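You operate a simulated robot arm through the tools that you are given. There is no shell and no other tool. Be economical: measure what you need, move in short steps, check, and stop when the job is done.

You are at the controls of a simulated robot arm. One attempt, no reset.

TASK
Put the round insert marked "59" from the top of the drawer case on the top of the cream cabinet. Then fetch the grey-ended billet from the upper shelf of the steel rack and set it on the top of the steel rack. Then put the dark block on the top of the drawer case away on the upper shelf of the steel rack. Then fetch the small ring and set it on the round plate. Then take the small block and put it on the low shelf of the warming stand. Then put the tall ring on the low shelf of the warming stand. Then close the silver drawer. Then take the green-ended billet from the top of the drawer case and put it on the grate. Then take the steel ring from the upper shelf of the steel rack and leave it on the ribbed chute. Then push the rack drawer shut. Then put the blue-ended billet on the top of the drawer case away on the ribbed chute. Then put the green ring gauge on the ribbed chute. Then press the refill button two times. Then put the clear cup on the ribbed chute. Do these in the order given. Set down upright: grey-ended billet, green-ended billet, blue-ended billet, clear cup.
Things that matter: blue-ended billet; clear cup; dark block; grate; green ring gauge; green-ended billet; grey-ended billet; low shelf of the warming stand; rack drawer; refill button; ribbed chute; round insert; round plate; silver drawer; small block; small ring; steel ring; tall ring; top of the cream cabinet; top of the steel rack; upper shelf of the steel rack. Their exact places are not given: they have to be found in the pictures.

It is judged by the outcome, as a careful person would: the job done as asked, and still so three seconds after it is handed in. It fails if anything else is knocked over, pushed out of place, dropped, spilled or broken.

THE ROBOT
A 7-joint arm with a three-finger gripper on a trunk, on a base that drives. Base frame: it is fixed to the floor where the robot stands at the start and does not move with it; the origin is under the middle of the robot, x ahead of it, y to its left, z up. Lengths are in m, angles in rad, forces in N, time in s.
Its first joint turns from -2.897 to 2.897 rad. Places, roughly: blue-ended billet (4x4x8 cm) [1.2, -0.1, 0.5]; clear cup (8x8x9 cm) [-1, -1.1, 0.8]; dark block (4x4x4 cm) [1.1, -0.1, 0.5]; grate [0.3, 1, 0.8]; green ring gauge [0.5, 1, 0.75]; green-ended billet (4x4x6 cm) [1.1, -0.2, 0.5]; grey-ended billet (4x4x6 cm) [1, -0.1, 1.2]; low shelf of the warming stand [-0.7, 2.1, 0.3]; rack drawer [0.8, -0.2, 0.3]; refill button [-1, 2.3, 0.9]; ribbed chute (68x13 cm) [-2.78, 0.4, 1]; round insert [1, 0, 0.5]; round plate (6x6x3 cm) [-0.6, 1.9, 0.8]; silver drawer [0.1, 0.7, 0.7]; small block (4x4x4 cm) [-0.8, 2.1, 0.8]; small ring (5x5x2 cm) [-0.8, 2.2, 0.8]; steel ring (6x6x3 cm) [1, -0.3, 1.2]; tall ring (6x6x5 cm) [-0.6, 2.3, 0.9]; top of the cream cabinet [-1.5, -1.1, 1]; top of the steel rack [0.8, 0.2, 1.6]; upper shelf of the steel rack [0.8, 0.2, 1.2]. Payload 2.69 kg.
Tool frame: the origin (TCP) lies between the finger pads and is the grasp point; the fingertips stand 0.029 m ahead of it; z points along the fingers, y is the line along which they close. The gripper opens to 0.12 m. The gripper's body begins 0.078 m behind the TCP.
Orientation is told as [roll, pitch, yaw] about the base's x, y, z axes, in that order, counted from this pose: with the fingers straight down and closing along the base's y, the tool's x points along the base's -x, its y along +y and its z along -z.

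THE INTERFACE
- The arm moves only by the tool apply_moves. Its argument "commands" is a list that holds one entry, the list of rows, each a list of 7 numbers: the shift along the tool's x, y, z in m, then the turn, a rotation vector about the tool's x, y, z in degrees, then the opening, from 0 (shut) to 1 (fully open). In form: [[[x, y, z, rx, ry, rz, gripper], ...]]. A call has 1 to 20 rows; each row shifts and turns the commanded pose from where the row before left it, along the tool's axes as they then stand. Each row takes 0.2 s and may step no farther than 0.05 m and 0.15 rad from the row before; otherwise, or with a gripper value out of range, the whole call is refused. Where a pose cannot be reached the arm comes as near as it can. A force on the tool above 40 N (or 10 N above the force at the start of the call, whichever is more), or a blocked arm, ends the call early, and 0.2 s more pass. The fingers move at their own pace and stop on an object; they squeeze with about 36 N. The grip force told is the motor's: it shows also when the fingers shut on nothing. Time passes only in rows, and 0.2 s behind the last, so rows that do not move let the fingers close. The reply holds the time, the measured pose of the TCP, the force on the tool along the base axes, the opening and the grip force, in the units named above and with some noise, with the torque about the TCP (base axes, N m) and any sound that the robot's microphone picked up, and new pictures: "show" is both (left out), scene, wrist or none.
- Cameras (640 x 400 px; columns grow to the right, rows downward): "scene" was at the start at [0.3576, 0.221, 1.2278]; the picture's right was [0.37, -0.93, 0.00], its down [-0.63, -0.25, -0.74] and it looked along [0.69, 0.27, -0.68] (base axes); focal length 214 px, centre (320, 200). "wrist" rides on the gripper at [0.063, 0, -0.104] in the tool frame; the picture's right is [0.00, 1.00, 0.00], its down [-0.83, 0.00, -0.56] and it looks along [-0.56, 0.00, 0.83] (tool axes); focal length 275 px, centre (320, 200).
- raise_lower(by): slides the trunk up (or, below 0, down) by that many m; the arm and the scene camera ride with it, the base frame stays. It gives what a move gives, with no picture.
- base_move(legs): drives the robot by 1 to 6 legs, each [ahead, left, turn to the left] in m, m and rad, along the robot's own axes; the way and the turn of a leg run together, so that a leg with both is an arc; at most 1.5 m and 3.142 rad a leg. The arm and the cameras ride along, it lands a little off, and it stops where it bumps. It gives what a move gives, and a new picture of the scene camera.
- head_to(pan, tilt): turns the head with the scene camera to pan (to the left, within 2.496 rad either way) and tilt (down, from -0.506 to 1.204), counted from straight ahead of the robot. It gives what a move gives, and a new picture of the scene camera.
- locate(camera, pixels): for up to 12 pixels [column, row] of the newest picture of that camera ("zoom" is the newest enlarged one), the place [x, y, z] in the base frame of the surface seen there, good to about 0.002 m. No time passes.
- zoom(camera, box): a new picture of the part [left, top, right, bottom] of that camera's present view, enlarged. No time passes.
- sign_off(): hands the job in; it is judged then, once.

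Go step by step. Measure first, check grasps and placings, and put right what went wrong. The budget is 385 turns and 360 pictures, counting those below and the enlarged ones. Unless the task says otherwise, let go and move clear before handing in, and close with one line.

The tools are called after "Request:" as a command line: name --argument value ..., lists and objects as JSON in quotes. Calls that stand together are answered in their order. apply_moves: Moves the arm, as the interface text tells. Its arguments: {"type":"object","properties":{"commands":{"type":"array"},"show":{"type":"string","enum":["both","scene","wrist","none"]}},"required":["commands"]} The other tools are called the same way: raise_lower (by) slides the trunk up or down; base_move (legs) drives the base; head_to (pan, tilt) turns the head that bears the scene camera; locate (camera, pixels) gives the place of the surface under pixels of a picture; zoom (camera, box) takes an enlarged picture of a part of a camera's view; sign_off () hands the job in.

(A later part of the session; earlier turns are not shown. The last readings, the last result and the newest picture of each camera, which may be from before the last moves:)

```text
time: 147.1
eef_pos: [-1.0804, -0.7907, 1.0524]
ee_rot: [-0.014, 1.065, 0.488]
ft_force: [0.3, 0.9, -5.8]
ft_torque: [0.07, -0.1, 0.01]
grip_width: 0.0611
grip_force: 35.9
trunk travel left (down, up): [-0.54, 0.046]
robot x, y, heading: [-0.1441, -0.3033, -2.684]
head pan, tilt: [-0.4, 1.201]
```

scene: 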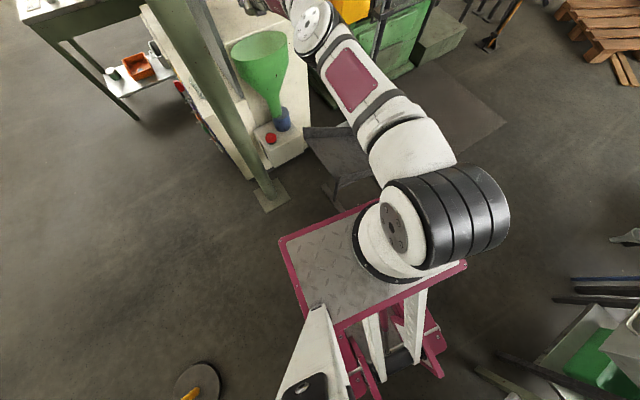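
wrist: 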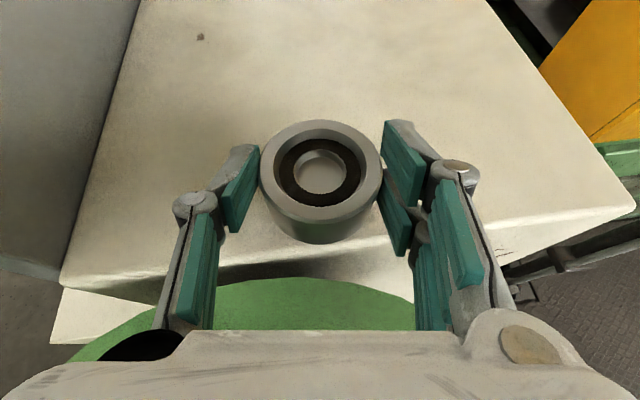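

The insert is only ~26 mm inside the edge; I want more. I'll raise the hand relative to the deck (more reach), lower the trunk by the same, then extend.

Request:
apply_moves --commands '[[[-0.0146, 0, -0.0262, 0, 0, 0, 0], [-0.0146, 0, -0.0262, 0, 0, 0, 0], [0.0349, 0, -0.0195, 0, 0, 0, 0], [0.0349, 0, -0.0195, 0, 0, 0, 0], [0.0349, 0, -0.0195, 0, 0, 0, 0], [0.0349, 0, -0.0195, 0, 0, 0, 0]]]' --show "none"

Request:
raise_lower --by -0.14

Request:
apply_moves --commands '[[[0.0195, 0, 0.0349, 0, 0, 0, 0], [0.0195, 0, 0.0349, 0, 0, 0, 0], [0.0195, 0, 0.0349, 0, 0, 0, 0]]]' --show "wrist"

```text
time: 148.5
eef_pos: [-1.0234, -0.764, 1.2096]
ee_rot: [-0.014, 1.065, 0.485]
ft_force: [0.5, -0.3, -8.2]
ft_torque: [0.04, -0.07, 0.01]
grip_width: 0.0609
grip_force: 35.9
trunk travel left (down, up): [-0.54, 0.046]
robot x, y, heading: [-0.1497, -0.3033, -2.687]
head pan, tilt: [-0.4, 1.201]
```

```text
time: 150.2
eef_pos: [-1.026, -0.7618, 1.0731]
ee_rot: [-0.012, 1.068, 0.489]
ft_force: [-0.1, 0.3, -5.6]
ft_torque: [0.06, -0.12, 0.03]
grip_width: 0.0611
grip_force: 35.7
trunk travel left (down, up): [-0.4, 0.186]
robot x, y, heading: [-0.1465, -0.3044, -2.68]
head pan, tilt: [-0.4, 1.201]
```

```text
time: 151.0
eef_pos: [-1.1322, -0.8202, 1.0708]
ee_rot: [-0.012, 1.065, 0.488]
ft_force: [-0.5, 1.1, -6.1]
ft_torque: [0.01, -0.12, 0.04]
grip_width: 0.061
grip_force: 36.6
trunk travel left (down, up): [-0.4, 0.186]
robot x, y, heading: [-0.1455, -0.3035, -2.684]
head pan, tilt: [-0.4, 1.201]
```

wrist: 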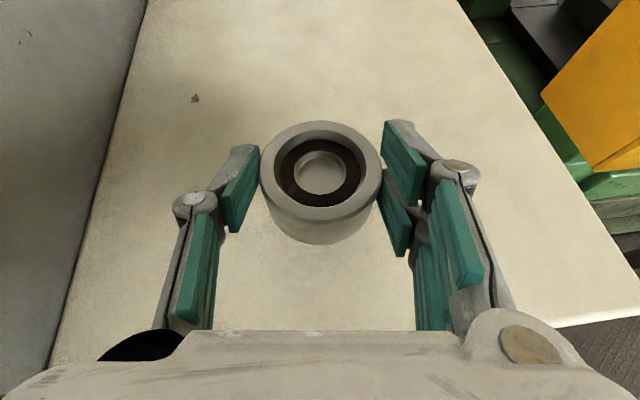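

Now the insert is ~85 mm inside. I lower it gently, release, and lift off.

Request:
apply_moves --commands '[[[-0.0087, 0, 0.0049, 0, 0, 0, 0], [-0.0087, 0, 0.0049, 0, 0, 0, 0], [-0.0087, 0, 0.0049, 0, 0, 0, 0], [-0.0035, 0, 0.002, 0, 0, 0, 0]]]' --show "wrist"

```text
time: 152.0
eef_pos: [-1.1327, -0.8195, 1.0401]
ee_rot: [-0.013, 1.067, 0.489]
ft_force: [1.8, 0.8, 0.0]
ft_torque: [0.12, 0.13, -0.05]
grip_width: 0.0609
grip_force: 36.1
trunk travel left (down, up): [-0.4, 0.186]
robot x, y, heading: [-0.1491, -0.3031, -2.689]
head pan, tilt: [-0.4, 1.201]
```

wrist: 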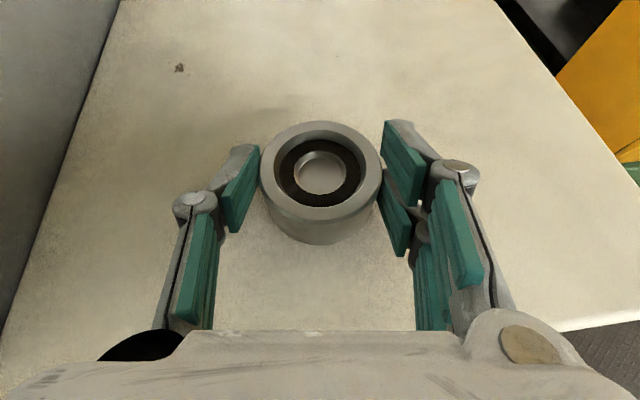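

Weight has come off (force 0): it touches. I press 1–2 mm more, release and rise.

Request:
apply_moves --commands '[[[-0.0015, 0, 0.0008, 0, 0, 0, 0], [0, 0, 0, 0, 0, 0, 1], [0, 0, 0, 0, 0, 0, 1], [0, 0, 0, 0, 0, 0, 1], [0.035, 0, -0.0195, 0, 0, 0, 1], [0.035, 0, -0.0195, 0, 0, 0, 1]]]' --show "wrist"

```text
time: 153.4
eef_pos: [-1.1344, -0.8195, 1.1158]
ee_rot: [-0.011, 1.067, 0.492]
ft_force: [0.5, 0.2, -0.4]
ft_torque: [0.01, 0.03, 0.0]
grip_width: 0.1199
grip_force: 0.1
trunk travel left (down, up): [-0.4, 0.186]
robot x, y, heading: [-0.1479, -0.3032, -2.685]
head pan, tilt: [-0.4, 1.201]
```

wrist: 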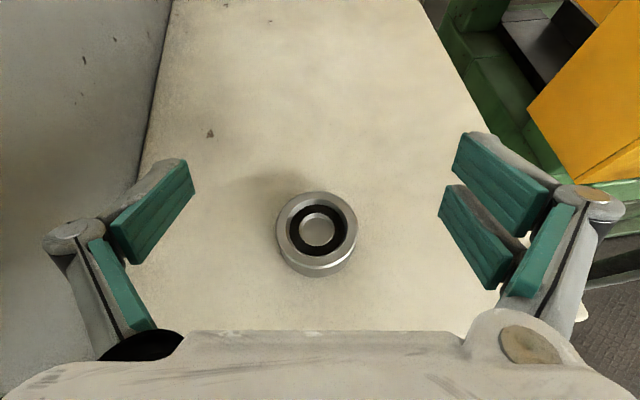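

The insert stands on the cream top. Task 1 done; I retract the hand, then drive back to the rack's front.

Request:
apply_moves --commands '[[[0.02, 0, -0.011, 0, 0, 0, 1], [-0.0195, 0, -0.0349, 0, 0, 0, 1], [-0.0195, 0, -0.0349, 0, 0, 0, 1], [-0.0195, 0, -0.0349, 0, 0, 0, 1], [-0.0195, 0, -0.0349, 0, 0, 0, 1], [-0.0195, 0, -0.0349, 0, 0, 0, 1], [-0.0195, 0, -0.0349, 0, 0, 0, 1], [-0.0195, 0, -0.0349, 0, 0, 0, 1], [-0.0195, 0, -0.0349, 0, 0, 0, 1], [-0.0195, 0, -0.0349, 0, 0, 0, 1]]]' --show "none"

Request:
head_to --pan 0.0 --tilt 0.5

```text
time: 155.6
eef_pos: [-0.816, -0.6467, 1.1379]
ee_rot: [-0.009, 1.066, 0.492]
ft_force: [0.3, -2.1, 0.7]
ft_torque: [0.06, 0.02, -0.09]
grip_width: 0.1198
grip_force: 0.1
trunk travel left (down, up): [-0.4, 0.186]
robot x, y, heading: [-0.1484, -0.3033, -2.682]
head pan, tilt: [-0.4, 1.201]
```

```text
time: 156.6
eef_pos: [-0.8178, -0.6461, 1.1384]
ee_rot: [-0.012, 1.066, 0.489]
ft_force: [-0.2, -0.8, 0.5]
ft_torque: [-0.01, -0.01, -0.02]
grip_width: 0.1202
grip_force: 0.2
trunk travel left (down, up): [-0.4, 0.186]
robot x, y, heading: [-0.1483, -0.3011, -2.685]
head pan, tilt: [0.0, 0.499]
```

scene: 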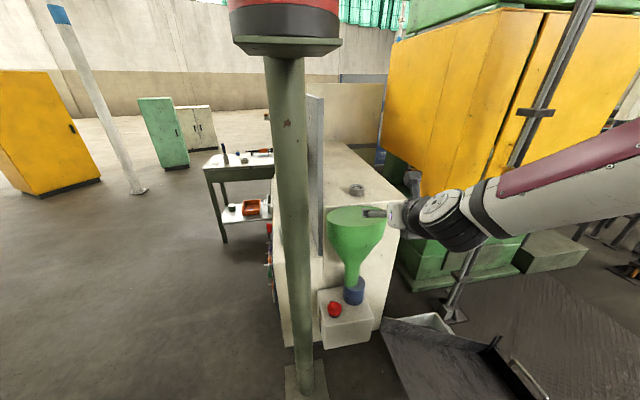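

I back off, swing round via north, then go south and face the rack.

Request:
base_move --legs '[[-0.1, 0, 0], [0, 0, -2.027], [-0.6, -0.11, 0], [0, 0, -0.93]]'

Request:
head_to --pan -0.2 --tilt 0.15

```text
time: 165.1
eef_pos: [0.0177, -0.0214, 1.1381]
ee_rot: [-0.012, 1.069, -1.511]
ft_force: [0.3, -0.7, 0.5]
ft_torque: [0.01, 0.05, -0.01]
grip_width: 0.12
grip_force: 0.1
trunk travel left (down, up): [-0.4, 0.186]
robot x, y, heading: [0.045, -0.7734, 1.596]
head pan, tilt: [0.0, 0.499]
stopped in leg 3: the robot was blocked; the commanded pose is now the measured one
```

scene: 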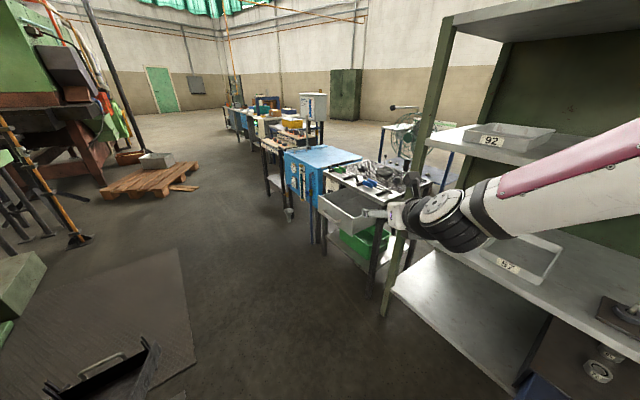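

```text
time: 165.9
eef_pos: [0.0164, -0.0216, 1.1388]
ee_rot: [-0.011, 1.066, -1.511]
ft_force: [-0.6, -0.1, -0.3]
ft_torque: [0.0, 0.03, 0.01]
grip_width: 0.12
grip_force: 0.0
trunk travel left (down, up): [-0.4, 0.186]
robot x, y, heading: [0.048, -0.7737, 1.596]
head pan, tilt: [-0.201, 0.15]
```

scene: 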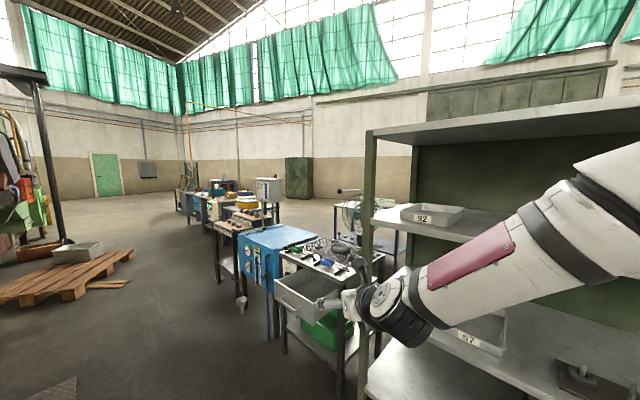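

The base touched something behind (probably the barrier's foot at ~(0.3,-1.14)). I move slightly away, then turn to the rack.

Request:
base_move --legs '[[0.05, 0.08, 0], [0, 0, -0.93]]'

Request:
head_to --pan -1.2 --tilt 0.5

```text
time: 169.4
eef_pos: [0.5423, -0.2426, 1.1391]
ee_rot: [-0.014, 1.069, -2.425]
ft_force: [-0.1, 0.4, 0.5]
ft_torque: [0.02, -0.01, 0.0]
grip_width: 0.1198
grip_force: 0.1
trunk travel left (down, up): [-0.4, 0.186]
robot x, y, heading: [-0.0359, -0.726, 0.683]
head pan, tilt: [-0.201, 0.15]
```

scene: 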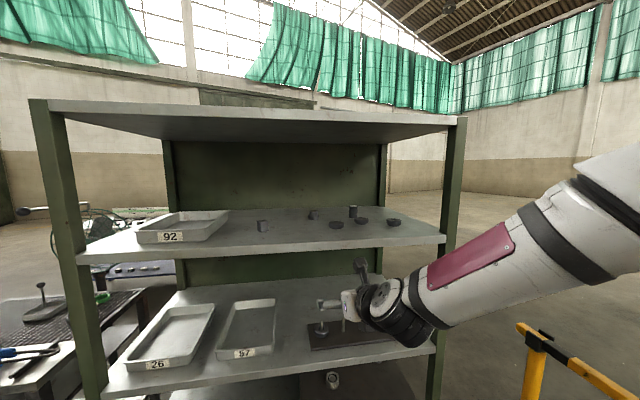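

```text
time: 170.6
eef_pos: [0.5431, -0.2427, 1.1391]
ee_rot: [-0.013, 1.065, -2.426]
ft_force: [0.6, -1.0, 0.6]
ft_torque: [-0.01, 0.0, -0.01]
grip_width: 0.1203
grip_force: 0.1
trunk travel left (down, up): [-0.4, 0.186]
robot x, y, heading: [-0.0326, -0.7284, 0.685]
head pan, tilt: [-1.201, 0.499]
```

scene: 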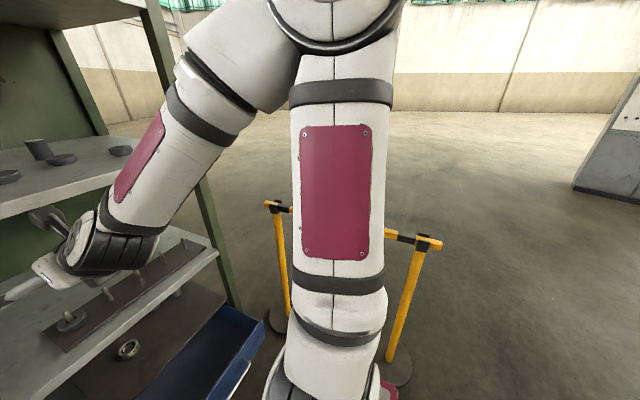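

Barrier still stands. I check it hasn't shifted and then view the upper shelf.

Request:
locate --camera "scene" --pixels '[[438, 241], [276, 204]]'

Request:
head_to --pan -0.1 --tilt 0.3

Request:
zoom --camera "scene" --box '[220, 130, 440, 230]'

```text
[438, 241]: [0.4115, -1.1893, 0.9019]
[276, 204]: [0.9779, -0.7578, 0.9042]
```

```text
time: 172.0
eef_pos: [0.5416, -0.2427, 1.1395]
ee_rot: [-0.013, 1.065, -2.427]
ft_force: [-0.3, 0.9, 0.7]
ft_torque: [-0.04, 0.0, -0.03]
grip_width: 0.1203
grip_force: 0.1
trunk travel left (down, up): [-0.4, 0.186]
robot x, y, heading: [-0.0349, -0.7275, 0.681]
head pan, tilt: [-0.099, 0.3]
```

scene: 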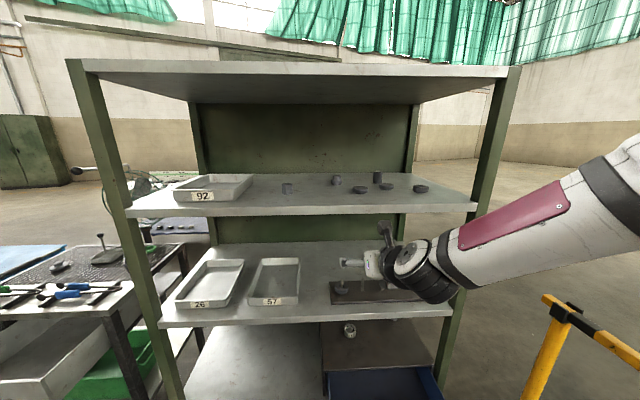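

```text
2.91 times, centred on (330, 180) of scene
```

zoom: 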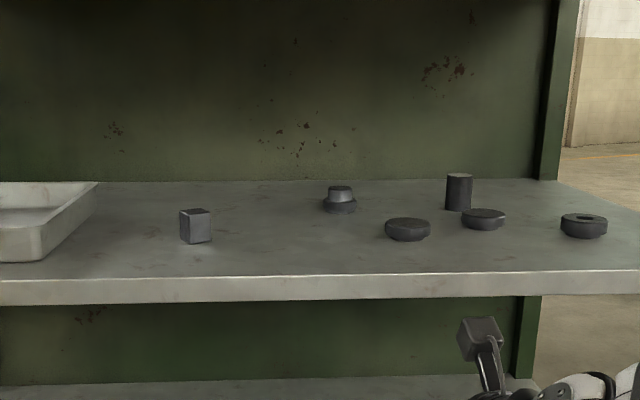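

I locate the items: billet (458,192), ring with a hole (584,225), discs, cube, stepped piece.

Request:
locate --camera "zoom" --pixels '[[458, 177], [458, 205], [584, 217], [584, 232], [484, 215], [408, 228], [340, 190], [195, 225], [300, 262], [440, 287], [340, 205], [100, 215]]'

Request:
zoom --camera "scene" --box '[340, 160, 440, 210]'

Request:
locate --camera "scene" --pixels '[[300, 72], [480, 75], [180, 62], [460, 210]]'

```text
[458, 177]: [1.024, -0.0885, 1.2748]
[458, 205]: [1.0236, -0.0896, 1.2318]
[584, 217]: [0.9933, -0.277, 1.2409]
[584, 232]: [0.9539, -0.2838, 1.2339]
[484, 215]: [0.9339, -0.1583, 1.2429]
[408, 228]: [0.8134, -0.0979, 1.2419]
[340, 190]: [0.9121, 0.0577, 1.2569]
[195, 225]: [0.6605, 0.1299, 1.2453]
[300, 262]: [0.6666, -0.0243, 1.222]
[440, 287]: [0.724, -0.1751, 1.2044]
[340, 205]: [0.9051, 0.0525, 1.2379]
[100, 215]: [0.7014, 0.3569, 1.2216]
```

```text
6.40 times, centred on (390, 185) of scene
```

zoom: 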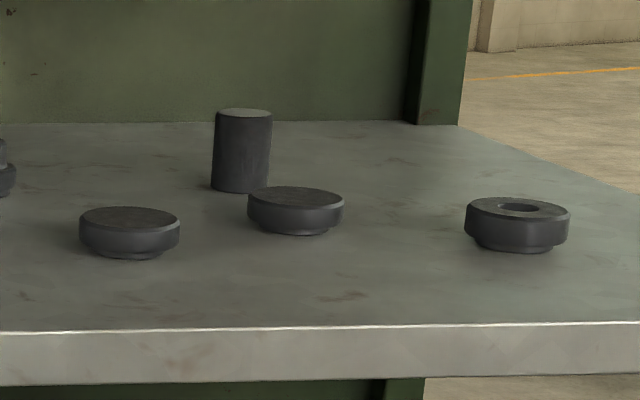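

```text
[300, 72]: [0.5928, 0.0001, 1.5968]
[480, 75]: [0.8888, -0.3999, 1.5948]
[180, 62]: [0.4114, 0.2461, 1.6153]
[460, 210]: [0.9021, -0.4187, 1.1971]
```

Billet ≈(1.035,-0.078), shelf z≈1.22, disc in front of it is lower and will be straddled. I raise the hand to z≈1.31 and shift the base right.

Request:
apply_moves --commands '[[[0.0372, 0, -0.0206, 0, 0, 0, 1], [0.0372, 0, -0.0206, 0, 0, 0, 1], [0.0372, 0, -0.0206, 0, 0, 0, 1], [0.0372, 0, -0.0206, 0, 0, 0, 1]]]' --show "none"

Request:
base_move --legs '[[0, -0.2, 0]]'

Request:
apply_moves --commands '[[[0.0202, 0, 0.0365, 0, 0, 0, 1], [0.0202, 0, 0.0365, 0, 0, 0, 1], [0.0202, 0, 0.0365, 0, 0, 0, 1], [0.0202, 0, 0.0365, 0, 0, 0, 1], [0.0202, 0, 0.0365, 0, 0, 0, 1], [0.0202, 0, 0.0365, 0, 0, 0, 1]]]' --show "both"

```text
time: 173.0
eef_pos: [0.5428, -0.2438, 1.3105]
ee_rot: [-0.015, 1.067, -2.428]
ft_force: [0.4, -0.2, 0.0]
ft_torque: [0.0, -0.04, -0.04]
grip_width: 0.12
grip_force: 0.1
trunk travel left (down, up): [-0.4, 0.186]
robot x, y, heading: [-0.0352, -0.7272, 0.675]
head pan, tilt: [-0.099, 0.3]
```

```text
time: 174.6
eef_pos: [0.6698, -0.4004, 1.3108]
ee_rot: [-0.012, 1.065, -2.427]
ft_force: [-0.4, -1.2, -0.5]
ft_torque: [0.0, 0.0, 0.02]
grip_width: 0.1199
grip_force: 0.2
trunk travel left (down, up): [-0.4, 0.186]
robot x, y, heading: [0.0929, -0.881, 0.684]
head pan, tilt: [-0.099, 0.3]
```

scene: 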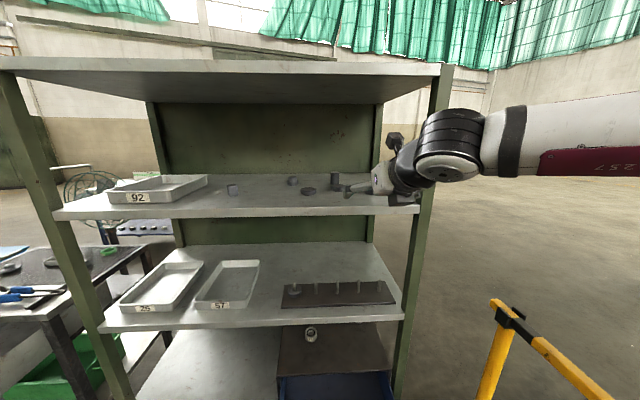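

```text
time: 176.0
eef_pos: [0.858, -0.2347, 1.3115]
ee_rot: [-0.013, 1.069, -2.427]
ft_force: [-0.8, -0.1, 0.7]
ft_torque: [-0.02, 0.02, 0.01]
grip_width: 0.1199
grip_force: 0.2
trunk travel left (down, up): [-0.4, 0.186]
robot x, y, heading: [0.0923, -0.8819, 0.688]
head pan, tilt: [-0.099, 0.3]
```

scene: 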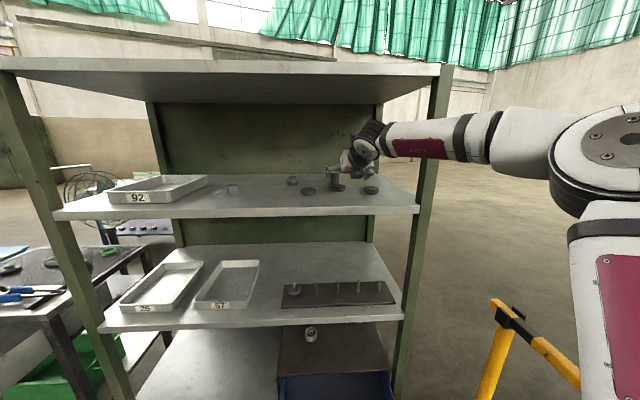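
wrist: 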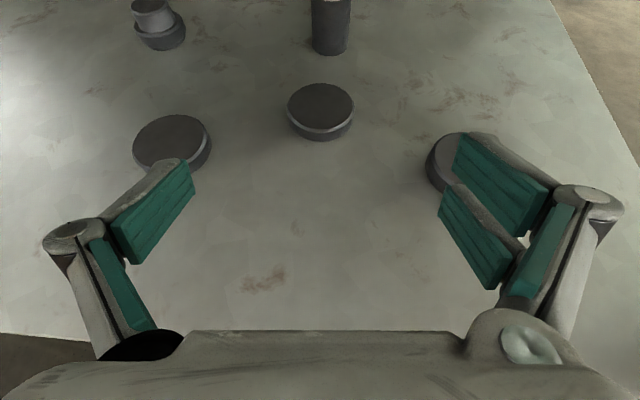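

Billet at (330,25) ahead, disc straddled. I measure positions with the wrist camera.

Request:
locate --camera "wrist" --pixels '[[330, 45], [313, 40], [348, 40], [320, 105], [320, 180], [172, 140], [440, 160], [330, 5]]'

```text
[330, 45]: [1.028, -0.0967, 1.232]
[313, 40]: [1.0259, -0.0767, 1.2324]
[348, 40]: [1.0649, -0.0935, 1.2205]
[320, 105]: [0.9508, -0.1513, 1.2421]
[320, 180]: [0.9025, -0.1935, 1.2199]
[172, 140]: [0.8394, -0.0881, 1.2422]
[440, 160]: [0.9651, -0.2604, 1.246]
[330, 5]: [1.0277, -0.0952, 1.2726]
```

I extend 0.239 m over the billet, lower 5 cm and close.

Request:
apply_moves --commands '[[[0.01928, 0.0011, 0.0348, 0, 0, 0, 1], [0.01928, 0.0011, 0.0348, 0, 0, 0, 1], [0.01928, 0.0011, 0.0348, 0, 0, 0, 1], [0.01928, 0.0011, 0.0348, 0, 0, 0, 1], [0.01928, 0.0011, 0.0348, 0, 0, 0, 1], [0.01928, 0.0011, 0.0348, 0, 0, 0, 1], [0, 0, 0, 0, 0, 0, 1]]]' --show "wrist"

```text
time: 177.6
eef_pos: [0.9718, -0.1397, 1.3098]
ee_rot: [-0.013, 1.065, -2.426]
ft_force: [-0.7, -0.1, 0.1]
ft_torque: [0.0, -0.01, -0.01]
grip_width: 0.1202
grip_force: 0.0
out of reach, approached as far as the arm can: row 4, 5, 6
trunk travel left (down, up): [-0.4, 0.186]
robot x, y, heading: [0.0903, -0.8806, 0.681]
head pan, tilt: [-0.099, 0.3]
```

wrist: 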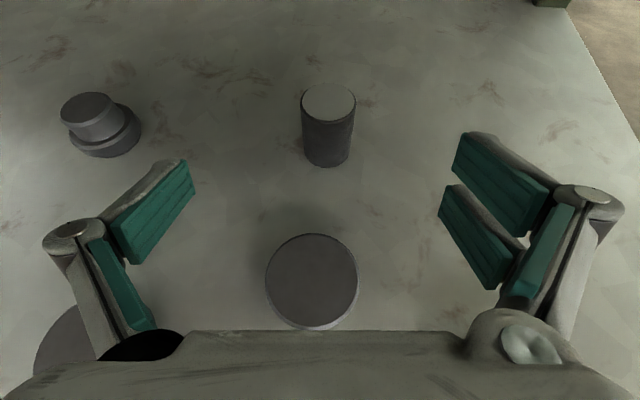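

Reach ended; the remaining 0.09 m I cover with the base straight ahead.

Request:
base_move --legs '[[0.095, 0, 0]]'

Request:
apply_moves --commands '[[[0, 0, 0, 0, 0, 0, 1]]]' --show "wrist"

```text
time: 178.7
eef_pos: [1.0472, -0.0795, 1.3089]
ee_rot: [-0.011, 1.065, -2.425]
ft_force: [-0.1, 0.1, 0.2]
ft_torque: [0.03, 0.0, 0.03]
grip_width: 0.12
grip_force: 0.1
trunk travel left (down, up): [-0.4, 0.186]
robot x, y, heading: [0.1692, -0.8217, 0.682]
head pan, tilt: [-0.099, 0.3]
```

scene: 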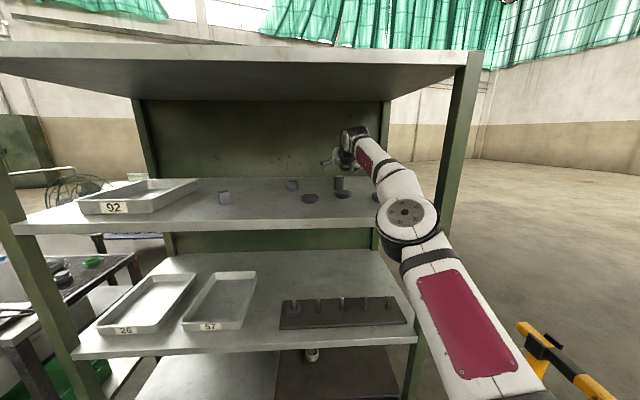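

```text
time: 179.1
eef_pos: [1.0472, -0.0801, 1.3072]
ee_rot: [-0.013, 1.067, -2.425]
ft_force: [0.2, -0.3, 0.0]
ft_torque: [-0.02, 0.02, -0.03]
grip_width: 0.12
grip_force: 0.1
trunk travel left (down, up): [-0.4, 0.186]
robot x, y, heading: [0.1652, -0.8187, 0.683]
head pan, tilt: [-0.099, 0.3]
```

wrist: 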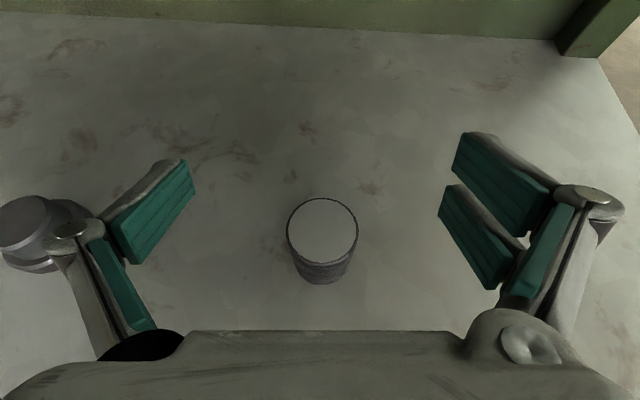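

Billet is centred. Measure the top then lower and grip.

Request:
locate --camera "wrist" --pixels '[[290, 230], [354, 230], [322, 203], [322, 258], [322, 280]]'

```text
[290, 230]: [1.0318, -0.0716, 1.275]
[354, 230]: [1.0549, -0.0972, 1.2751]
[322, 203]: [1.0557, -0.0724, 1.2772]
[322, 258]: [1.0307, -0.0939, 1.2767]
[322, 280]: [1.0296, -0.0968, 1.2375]
```

Request:
apply_moves --commands '[[[-0.0242, 0.0004, 0.01, 0, 0, 0, 1], [-0.0242, 0.0004, 0.01, 0, 0, 0, 1], [0, 0, 0, 0, 0, 0, 0.3], [0, 0, 0, 0, 0, 0, 0], [0, 0, 0, 0, 0, 0, 0], [0, 0, 0, 0, 0, 0, 0]]]' --show "wrist"

```text
time: 180.5
eef_pos: [1.0436, -0.0823, 1.2573]
ee_rot: [-0.013, 1.067, -2.426]
ft_force: [1.6, -1.0, 1.9]
ft_torque: [-0.09, -0.16, 0.02]
grip_width: 0.0382
grip_force: 35.9
trunk travel left (down, up): [-0.4, 0.186]
robot x, y, heading: [0.1655, -0.8209, 0.682]
head pan, tilt: [-0.099, 0.3]
```

wrist: 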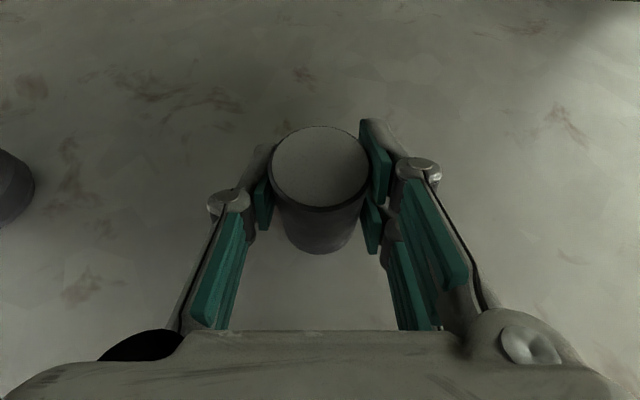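

Gripped. Lift slowly 5 cm and check.

Request:
apply_moves --commands '[[[0.0088, 0, -0.0048, 0, 0, 0, 0], [0.0088, 0, -0.0048, 0, 0, 0, 0], [0.0088, 0, -0.0048, 0, 0, 0, 0], [0.0088, 0, -0.0048, 0, 0, 0, 0], [0.0088, 0, -0.0048, 0, 0, 0, 0]]]' --show "wrist"

```text
time: 181.7
eef_pos: [1.044, -0.0834, 1.3077]
ee_rot: [-0.012, 1.067, -2.427]
ft_force: [-0.3, -0.8, -5.5]
ft_torque: [0.0, -0.01, 0.03]
grip_width: 0.0379
grip_force: 36.0
trunk travel left (down, up): [-0.4, 0.186]
robot x, y, heading: [0.1695, -0.8199, 0.684]
head pan, tilt: [-0.099, 0.3]
```

wrist: 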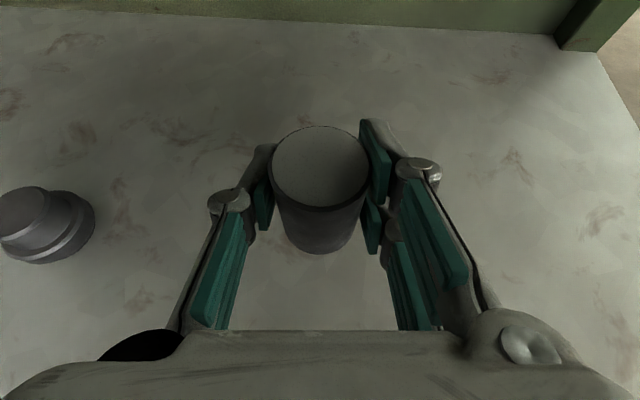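

Held (~5.5 N). I pull the arm back 0.25 m and back the base 0.2 m.

Request:
apply_moves --commands '[[[-0.0202, 0, -0.0365, 0, 0, 0, 0], [-0.0202, 0, -0.0365, 0, 0, 0, 0], [-0.0202, 0, -0.0365, 0, 0, 0, 0], [-0.0202, 0, -0.0365, 0, 0, 0, 0], [-0.0202, 0, -0.0365, 0, 0, 0, 0], [-0.0202, 0, -0.0365, 0, 0, 0, 0]]]' --show "none"

Request:
base_move --legs '[[-0.22, 0, 0]]'

Request:
raise_lower --by 0.15

Request:
apply_moves --commands '[[[0.0372, 0, -0.0206, 0, 0, 0, 0], [0.0372, 0, -0.0206, 0, 0, 0, 0], [0.0372, 0, -0.0206, 0, 0, 0, 0], [0.0372, 0, -0.0206, 0, 0, 0, 0], [0.0372, 0, -0.0206, 0, 0, 0, 0], [0.0372, 0, -0.0206, 0, 0, 0, 0]]]' --show "both"

```text
time: 183.1
eef_pos: [0.8561, -0.2515, 1.3037]
ee_rot: [-0.011, 1.066, -2.428]
ft_force: [0.5, -0.3, -5.5]
ft_torque: [0.03, 0.03, 0.0]
grip_width: 0.0379
grip_force: 35.9
trunk travel left (down, up): [-0.4, 0.186]
robot x, y, heading: [0.1658, -0.8189, 0.682]
head pan, tilt: [-0.099, 0.3]
```

```text
time: 184.8
eef_pos: [0.679, -0.3929, 1.3053]
ee_rot: [-0.013, 1.066, -2.423]
ft_force: [-1.0, 0.6, -5.4]
ft_torque: [0.01, -0.02, -0.01]
grip_width: 0.0381
grip_force: 35.9
trunk travel left (down, up): [-0.4, 0.186]
robot x, y, heading: [-0.0085, -0.9647, 0.68]
head pan, tilt: [-0.099, 0.3]
```

scene: 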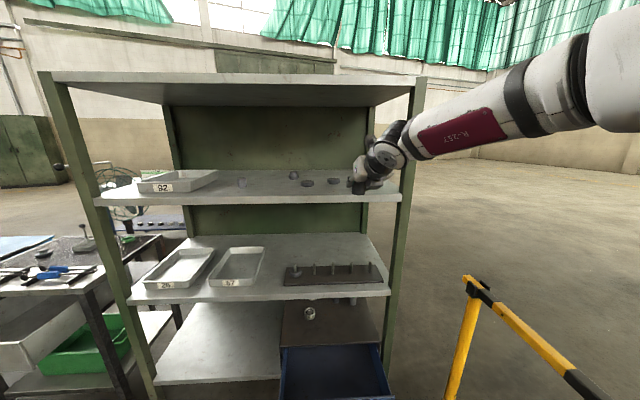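

```text
time: 186.6
eef_pos: [0.6808, -0.392, 1.4547]
ee_rot: [-0.012, 1.065, -2.425]
ft_force: [0.3, -1.7, -6.1]
ft_torque: [0.01, 0.01, 0.02]
grip_width: 0.0379
grip_force: 36.2
trunk travel left (down, up): [-0.55, 0.036]
robot x, y, heading: [-0.0104, -0.9653, 0.686]
head pan, tilt: [-0.099, 0.3]
```

```text
time: 188.0
eef_pos: [0.6742, -0.3965, 1.6452]
ee_rot: [-0.009, 1.066, -2.423]
ft_force: [-0.1, -0.3, -5.3]
ft_torque: [0.0, 0.0, 0.02]
grip_width: 0.0379
grip_force: 36.0
out of reach, approached as far as the arm can: row 5, 6
trunk travel left (down, up): [-0.55, 0.036]
robot x, y, heading: [-0.0118, -0.9632, 0.688]
head pan, tilt: [-0.099, 0.3]
```

scene: 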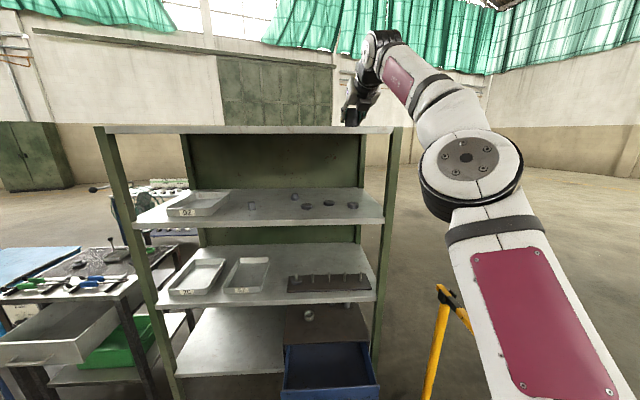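
wrist: 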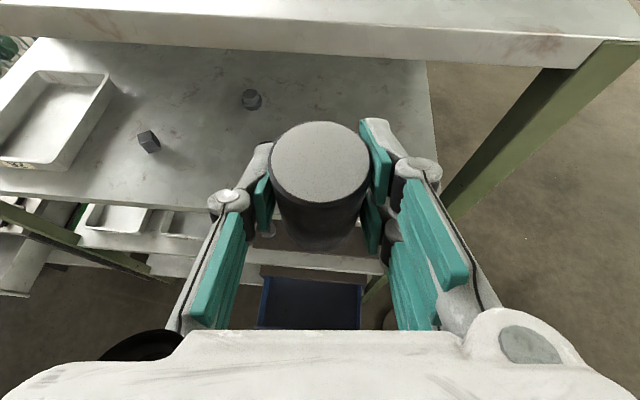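

I measure the rack's top surface edge in the wrist view.

Request:
locate --camera "wrist" --pixels '[[300, 8], [450, 12], [300, 25], [580, 20], [630, 10], [200, 5]]'

Request:
raise_lower --by 0.034

```text
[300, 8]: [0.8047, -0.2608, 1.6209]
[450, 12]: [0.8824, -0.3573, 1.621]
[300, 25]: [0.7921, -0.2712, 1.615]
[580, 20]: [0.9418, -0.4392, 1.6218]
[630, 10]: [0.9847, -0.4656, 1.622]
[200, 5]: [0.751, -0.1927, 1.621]
```

```text
time: 188.7
eef_pos: [0.6441, -0.423, 1.6783]
ee_rot: [-0.013, 1.064, -2.424]
ft_force: [1.3, 0.0, -5.8]
ft_torque: [0.04, -0.01, 0.01]
grip_width: 0.0383
grip_force: 36.3
trunk travel left (down, up): [-0.584, 0.002]
robot x, y, heading: [-0.0045, -0.9648, 0.681]
head pan, tilt: [-0.099, 0.3]
```

Top is z=1.621; billet bottom ≈1.639 now. I drive forward 0.34 m over the top.

Request:
base_move --legs '[[0.34, 0, 0]]'

Request:
apply_moves --commands '[[[0, 0, 0, 0, 0, 0, 0]]]' --show "wrist"

```text
time: 191.0
eef_pos: [0.91, -0.206, 1.6797]
ee_rot: [-0.012, 1.066, -2.427]
ft_force: [1.1, 1.3, -4.7]
ft_torque: [-0.02, -0.01, 0.04]
grip_width: 0.038
grip_force: 35.8
trunk travel left (down, up): [-0.584, 0.002]
robot x, y, heading: [0.2551, -0.7449, 0.678]
head pan, tilt: [-0.099, 0.3]
```

scene: 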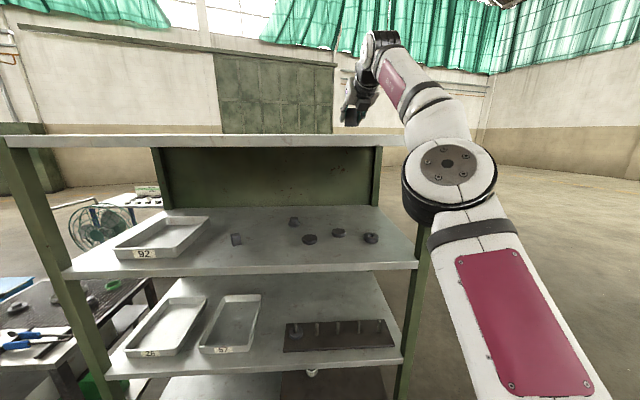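

```text
time: 191.4
eef_pos: [0.9108, -0.2061, 1.6795]
ee_rot: [-0.012, 1.065, -2.426]
ft_force: [-0.3, 0.2, -4.9]
ft_torque: [-0.02, -0.03, -0.03]
grip_width: 0.0383
grip_force: 35.7
trunk travel left (down, up): [-0.584, 0.002]
robot x, y, heading: [0.2601, -0.7454, 0.677]
head pan, tilt: [-0.099, 0.3]
```

wrist: 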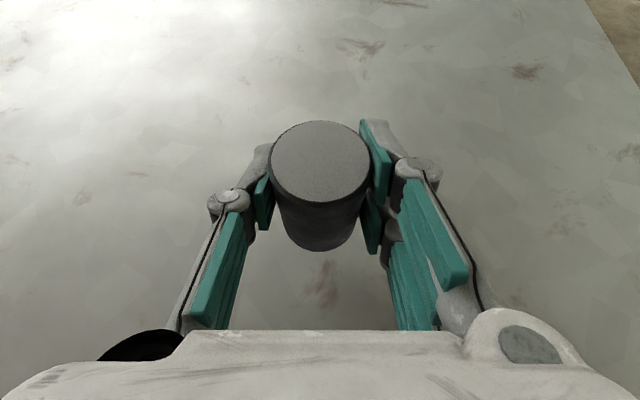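

I lower in small steps till contact.

Request:
apply_moves --commands '[[[-0.0054, 0, 0.003, 0, 0, 0, 0], [-0.0054, 0, 0.003, 0, 0, 0, 0], [-0.0045, 0, 0.0025, 0, 0, 0, 0]]]' --show "none"

```text
time: 192.2
eef_pos: [0.9107, -0.2061, 1.6626]
ee_rot: [-0.014, 1.066, -2.429]
ft_force: [0.0, -0.7, -5.2]
ft_torque: [-0.02, 0.0, -0.02]
grip_width: 0.038
grip_force: 35.9
trunk travel left (down, up): [-0.584, 0.002]
robot x, y, heading: [0.2602, -0.7456, 0.684]
head pan, tilt: [-0.099, 0.3]
```

Request:
apply_moves --commands '[[[-0.002, 0, 0.0011, 0, 0, 0, 0], [-0.0015, 0, 0.0008, 0, 0, 0, 0]]]' --show "none"

```text
time: 192.8
eef_pos: [0.9096, -0.2051, 1.6578]
ee_rot: [-0.012, 1.066, -2.425]
ft_force: [-0.2, 0.3, -5.3]
ft_torque: [-0.05, 0.02, 0.0]
grip_width: 0.038
grip_force: 35.9
trunk travel left (down, up): [-0.584, 0.002]
robot x, y, heading: [0.2573, -0.7448, 0.683]
head pan, tilt: [-0.099, 0.3]
```

Still hanging; a few mm more.

Request:
apply_moves --commands '[[[-0.0018, 0, 0.001, 0, 0, 0, 0], [-0.0018, 0, 0.001, 0, 0, 0, 0]]]' --show "none"

```text
time: 193.4
eef_pos: [0.9098, -0.2055, 1.6548]
ee_rot: [-0.012, 1.066, -2.425]
ft_force: [-0.3, 0.0, -5.7]
ft_torque: [0.02, 0.04, 0.01]
grip_width: 0.038
grip_force: 35.8
trunk travel left (down, up): [-0.584, 0.002]
robot x, y, heading: [0.258, -0.7445, 0.684]
head pan, tilt: [-0.099, 0.3]
```

Request:
apply_moves --commands '[[[-0.0018, 0, 0.001, 0, 0, 0, 0], [-0.0018, 0, 0.001, 0, 0, 0, 0], [-0.0018, 0, 0.001, 0, 0, 0, 0]]]' --show "wrist"

Request:
locate --camera "wrist" --pixels '[[320, 280], [320, 90], [320, 240], [320, 160]]'

```text
time: 194.2
eef_pos: [0.9086, -0.2078, 1.6523]
ee_rot: [-0.011, 1.076, -2.424]
ft_force: [7.4, 5.2, 31.6]
ft_torque: [-0.38, -0.63, 0.06]
grip_width: 0.038
grip_force: 36.0
trunk travel left (down, up): [-0.584, 0.002]
robot x, y, heading: [0.2593, -0.7418, 0.687]
head pan, tilt: [-0.099, 0.3]
```

wrist: 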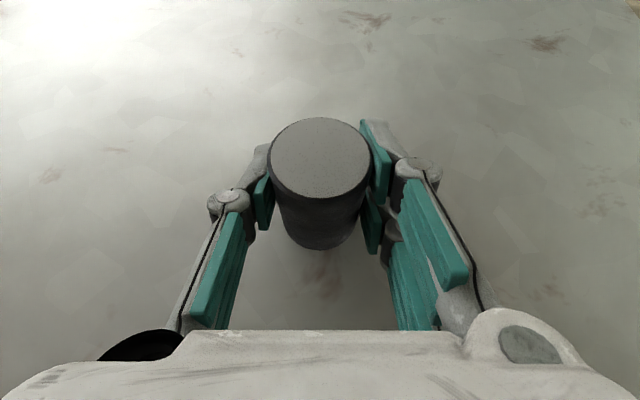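

```text
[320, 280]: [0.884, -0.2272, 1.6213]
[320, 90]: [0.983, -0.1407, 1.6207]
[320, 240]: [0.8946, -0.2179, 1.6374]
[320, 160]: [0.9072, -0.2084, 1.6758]
```

Contact (31 N). I relieve 2 mm, release and rise.

Request:
apply_moves --commands '[[[0.0022, 0, -0.0012, 0, 0, 0, 0], [0, 0, 0, 0, 0, 0, 0.8], [0, 0, 0, 0, 0, 0, 1], [0, 0, 0, 0, 0, 0, 1], [-0.015, 0, -0.027, 0, 0, 0, 1], [-0.015, 0, -0.027, 0, 0, 0, 1], [-0.015, 0, -0.027, 0, 0, 0, 1], [0, 0, 0, 0, 0, 0, 1]]]' --show "wrist"

```text
time: 196.0
eef_pos: [0.8428, -0.2663, 1.6497]
ee_rot: [-0.011, 1.065, -2.426]
ft_force: [-0.7, 0.3, -0.3]
ft_torque: [0.0, 0.01, -0.03]
grip_width: 0.1198
grip_force: 0.1
trunk travel left (down, up): [-0.584, 0.002]
robot x, y, heading: [0.2582, -0.7467, 0.685]
head pan, tilt: [-0.099, 0.3]
```

wrist: 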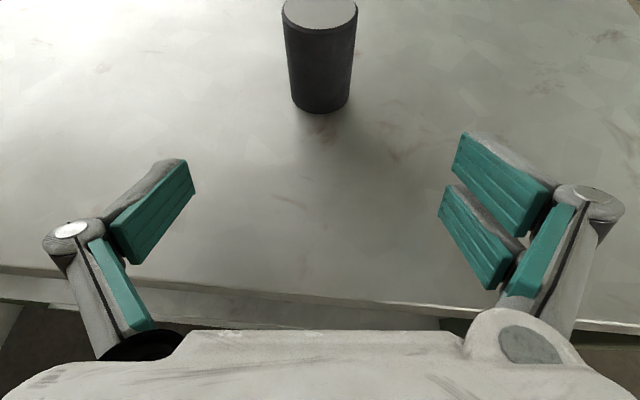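

The grey billet stands on the rack top. Task 2 done. I lift slightly, back off and lower the trunk for the dark block.

Request:
apply_moves --commands '[[[0.0175, 0, -0.0097, 0, 0, 0, 1], [0.0088, 0, -0.0048, 0, 0, 0, 1]]]' --show "none"

Request:
base_move --legs '[[-0.35, 0, 0]]'

Request:
raise_lower --by -0.58

Request:
head_to --pan 0.0 --tilt 0.4

```text
time: 196.6
eef_pos: [0.8415, -0.2675, 1.6806]
ee_rot: [-0.013, 1.066, -2.426]
ft_force: [-0.2, -0.2, 0.3]
ft_torque: [-0.03, 0.02, 0.01]
grip_width: 0.1201
grip_force: 0.0
trunk travel left (down, up): [-0.584, 0.002]
robot x, y, heading: [0.2613, -0.7506, 0.678]
head pan, tilt: [-0.099, 0.3]
```

```text
time: 198.9
eef_pos: [0.5629, -0.4927, 1.6813]
ee_rot: [-0.012, 1.065, -2.424]
ft_force: [0.0, 0.0, -0.4]
ft_torque: [0.01, -0.02, -0.01]
grip_width: 0.1198
grip_force: 0.1
trunk travel left (down, up): [-0.584, 0.002]
robot x, y, heading: [-0.0191, -0.9732, 0.691]
head pan, tilt: [-0.099, 0.3]
```

scene: 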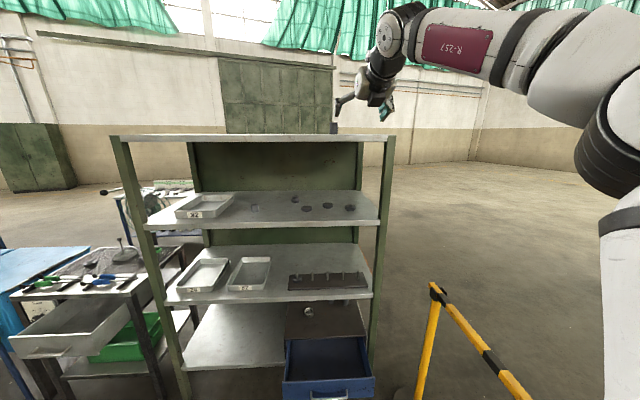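

```text
refused: -0.58 is not a number from -0.4 to 0.4
```

```text
time: 199.6
eef_pos: [0.5635, -0.492, 1.6797]
ee_rot: [-0.013, 1.067, -2.425]
ft_force: [-0.7, -0.1, -0.5]
ft_torque: [0.0, 0.0, -0.03]
grip_width: 0.1201
grip_force: 0.0
trunk travel left (down, up): [-0.584, 0.002]
robot x, y, heading: [-0.0138, -0.9692, 0.687]
head pan, tilt: [0.0, 0.4]
```

scene: 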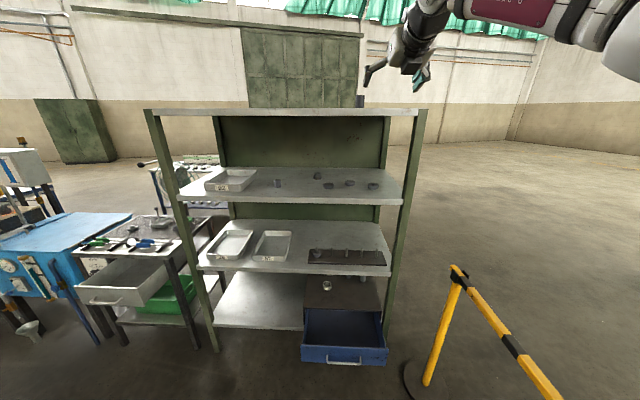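

Lower trunk in two steps.

Request:
raise_lower --by -0.4

Request:
raise_lower --by -0.18

Request:
apply_moves --commands '[[[0, 0, 0.045, 0, 0, 0, 1], [-0.035, 0, 0.0195, 0, 0, 0, 1], [-0.035, 0, 0.0195, 0, 0, 0, 1], [-0.035, 0, 0.0195, 0, 0, 0, 1], [-0.035, 0, 0.0195, 0, 0, 0, 1], [-0.035, 0, 0.0195, 0, 0, 0, 1], [-0.035, 0, 0.0195, 0, 0, 0, 1]]]' --show "scene"

```text
time: 203.4
eef_pos: [0.5877, -0.4723, 1.2806]
ee_rot: [-0.012, 1.067, -2.425]
ft_force: [0.5, 0.4, 0.2]
ft_torque: [0.0, -0.01, 0.02]
grip_width: 0.1199
grip_force: 0.1
trunk travel left (down, up): [-0.184, 0.402]
robot x, y, heading: [-0.0199, -0.972, 0.682]
head pan, tilt: [0.0, 0.4]
```

```text
time: 205.4
eef_pos: [0.5869, -0.4723, 1.1005]
ee_rot: [-0.01, 1.067, -2.423]
ft_force: [0.0, 0.2, -0.4]
ft_torque: [0.02, 0.01, 0.0]
grip_width: 0.1201
grip_force: 0.1
trunk travel left (down, up): [-0.004, 0.582]
robot x, y, heading: [-0.0202, -0.9694, 0.686]
head pan, tilt: [0.0, 0.4]
```

```text
time: 207.0
eef_pos: [0.6156, -0.4428, 0.8375]
ee_rot: [-0.013, 1.066, -2.424]
ft_force: [-0.8, -0.3, -0.7]
ft_torque: [-0.01, 0.02, -0.02]
grip_width: 0.1197
grip_force: 0.1
trunk travel left (down, up): [-0.004, 0.582]
robot x, y, heading: [-0.0181, -0.9747, 0.683]
head pan, tilt: [0.0, 0.4]
```

scene: 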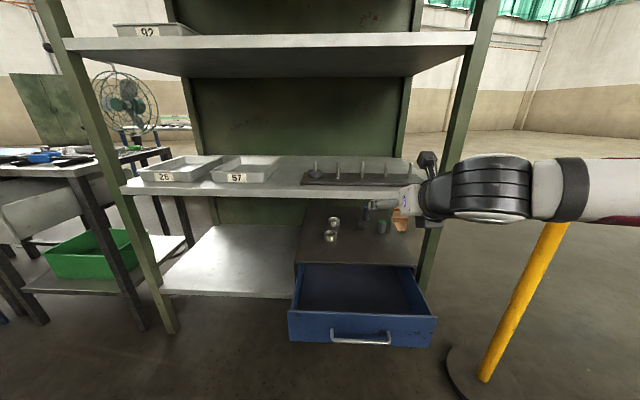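

I turn the tool to square with the rack and descend in front of the drawer, outside the lip.

Request:
apply_moves --commands '[[[0, 0, 0, -3.5, 0, 1.94, 1], [-0.0247, 0.003, 0.038, 0, 0, 0, 1], [-0.0247, 0.003, 0.038, 0, 0, 0, 1], [-0.0247, 0.003, 0.038, 0, 0, 0, 1], [-0.0247, 0.003, 0.038, 0, 0, 0, 1], [-0.0247, 0.003, 0.038, 0, 0, 0, 1], [-0.0247, 0.003, 0.038, 0, 0, 0, 1], [-0.0247, 0.003, 0.038, 0, 0, 0, 1], [-0.0247, 0.003, 0.038, 0, 0, 0, 1]]]' --show "both"

```text
time: 209.0
eef_pos: [0.762, -0.3558, 0.5179]
ee_rot: [-0.013, 1.067, -2.492]
ft_force: [0.5, 0.3, 0.2]
ft_torque: [-0.01, 0.05, 0.0]
grip_width: 0.1197
grip_force: 0.1
trunk travel left (down, up): [-0.004, 0.582]
robot x, y, heading: [-0.0183, -0.9757, 0.683]
head pan, tilt: [0.0, 0.4]
```

scene: 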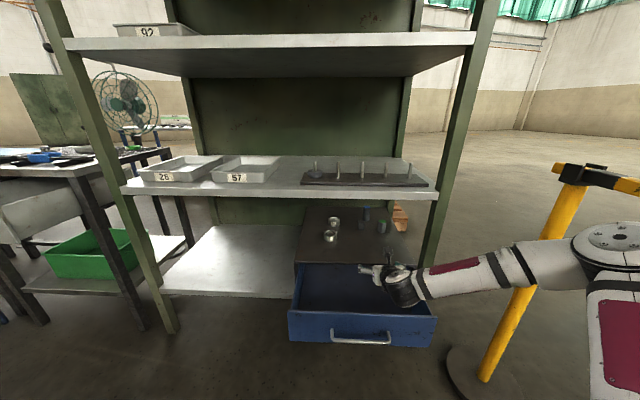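
wrist: 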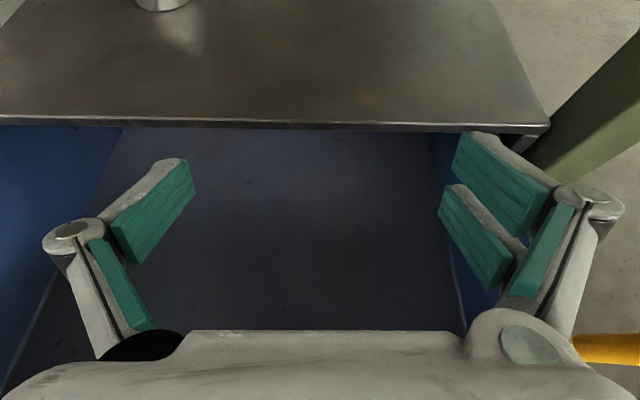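

Aligned (n 0.398, t 0.741). I drive forward 0.29 m and look.

Request:
base_move --legs '[[0.28, 0, 0]]'

Request:
apply_moves --commands '[[[0, 0, 0, 0, 0, 0, 0.85]]]' --show "wrist"

```text
time: 210.9
eef_pos: [0.9802, -0.177, 0.5185]
ee_rot: [-0.012, 1.067, -2.491]
ft_force: [-0.6, -0.2, -1.2]
ft_torque: [0.03, 0.02, 0.03]
grip_width: 0.1197
grip_force: 0.0
trunk travel left (down, up): [-0.004, 0.582]
robot x, y, heading: [0.1952, -0.7961, 0.685]
head pan, tilt: [0.0, 0.4]
```

scene: 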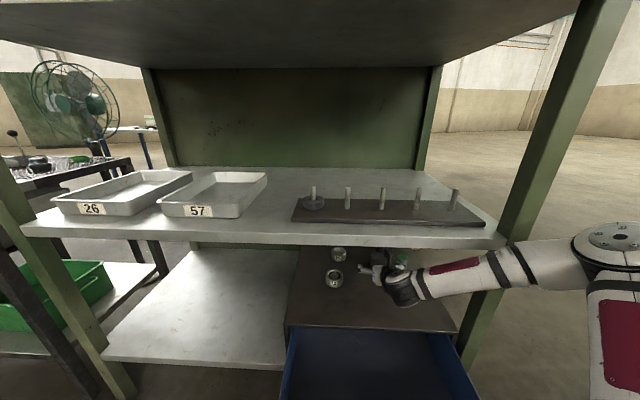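

```text
time: 211.3
eef_pos: [0.9793, -0.177, 0.5184]
ee_rot: [-0.013, 1.066, -2.492]
ft_force: [0.0, -0.4, 0.5]
ft_torque: [-0.02, -0.02, -0.02]
grip_width: 0.1024
grip_force: 0.0
trunk travel left (down, up): [-0.004, 0.582]
robot x, y, heading: [0.2001, -0.7975, 0.689]
head pan, tilt: [0.0, 0.4]
```

wrist: 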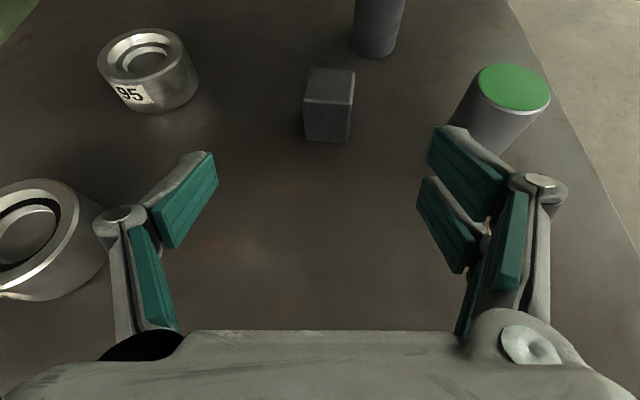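

Block ahead at (330,105). Measure.

Request:
locate --camera "wrist" --pixels '[[307, 72], [354, 72], [304, 101], [351, 103], [328, 125], [512, 88], [480, 120]]'

```text
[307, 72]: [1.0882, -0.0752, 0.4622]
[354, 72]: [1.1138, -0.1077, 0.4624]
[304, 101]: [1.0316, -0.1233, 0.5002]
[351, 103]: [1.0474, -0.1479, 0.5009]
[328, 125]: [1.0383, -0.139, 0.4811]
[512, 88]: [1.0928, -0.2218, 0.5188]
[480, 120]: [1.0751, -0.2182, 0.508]
```

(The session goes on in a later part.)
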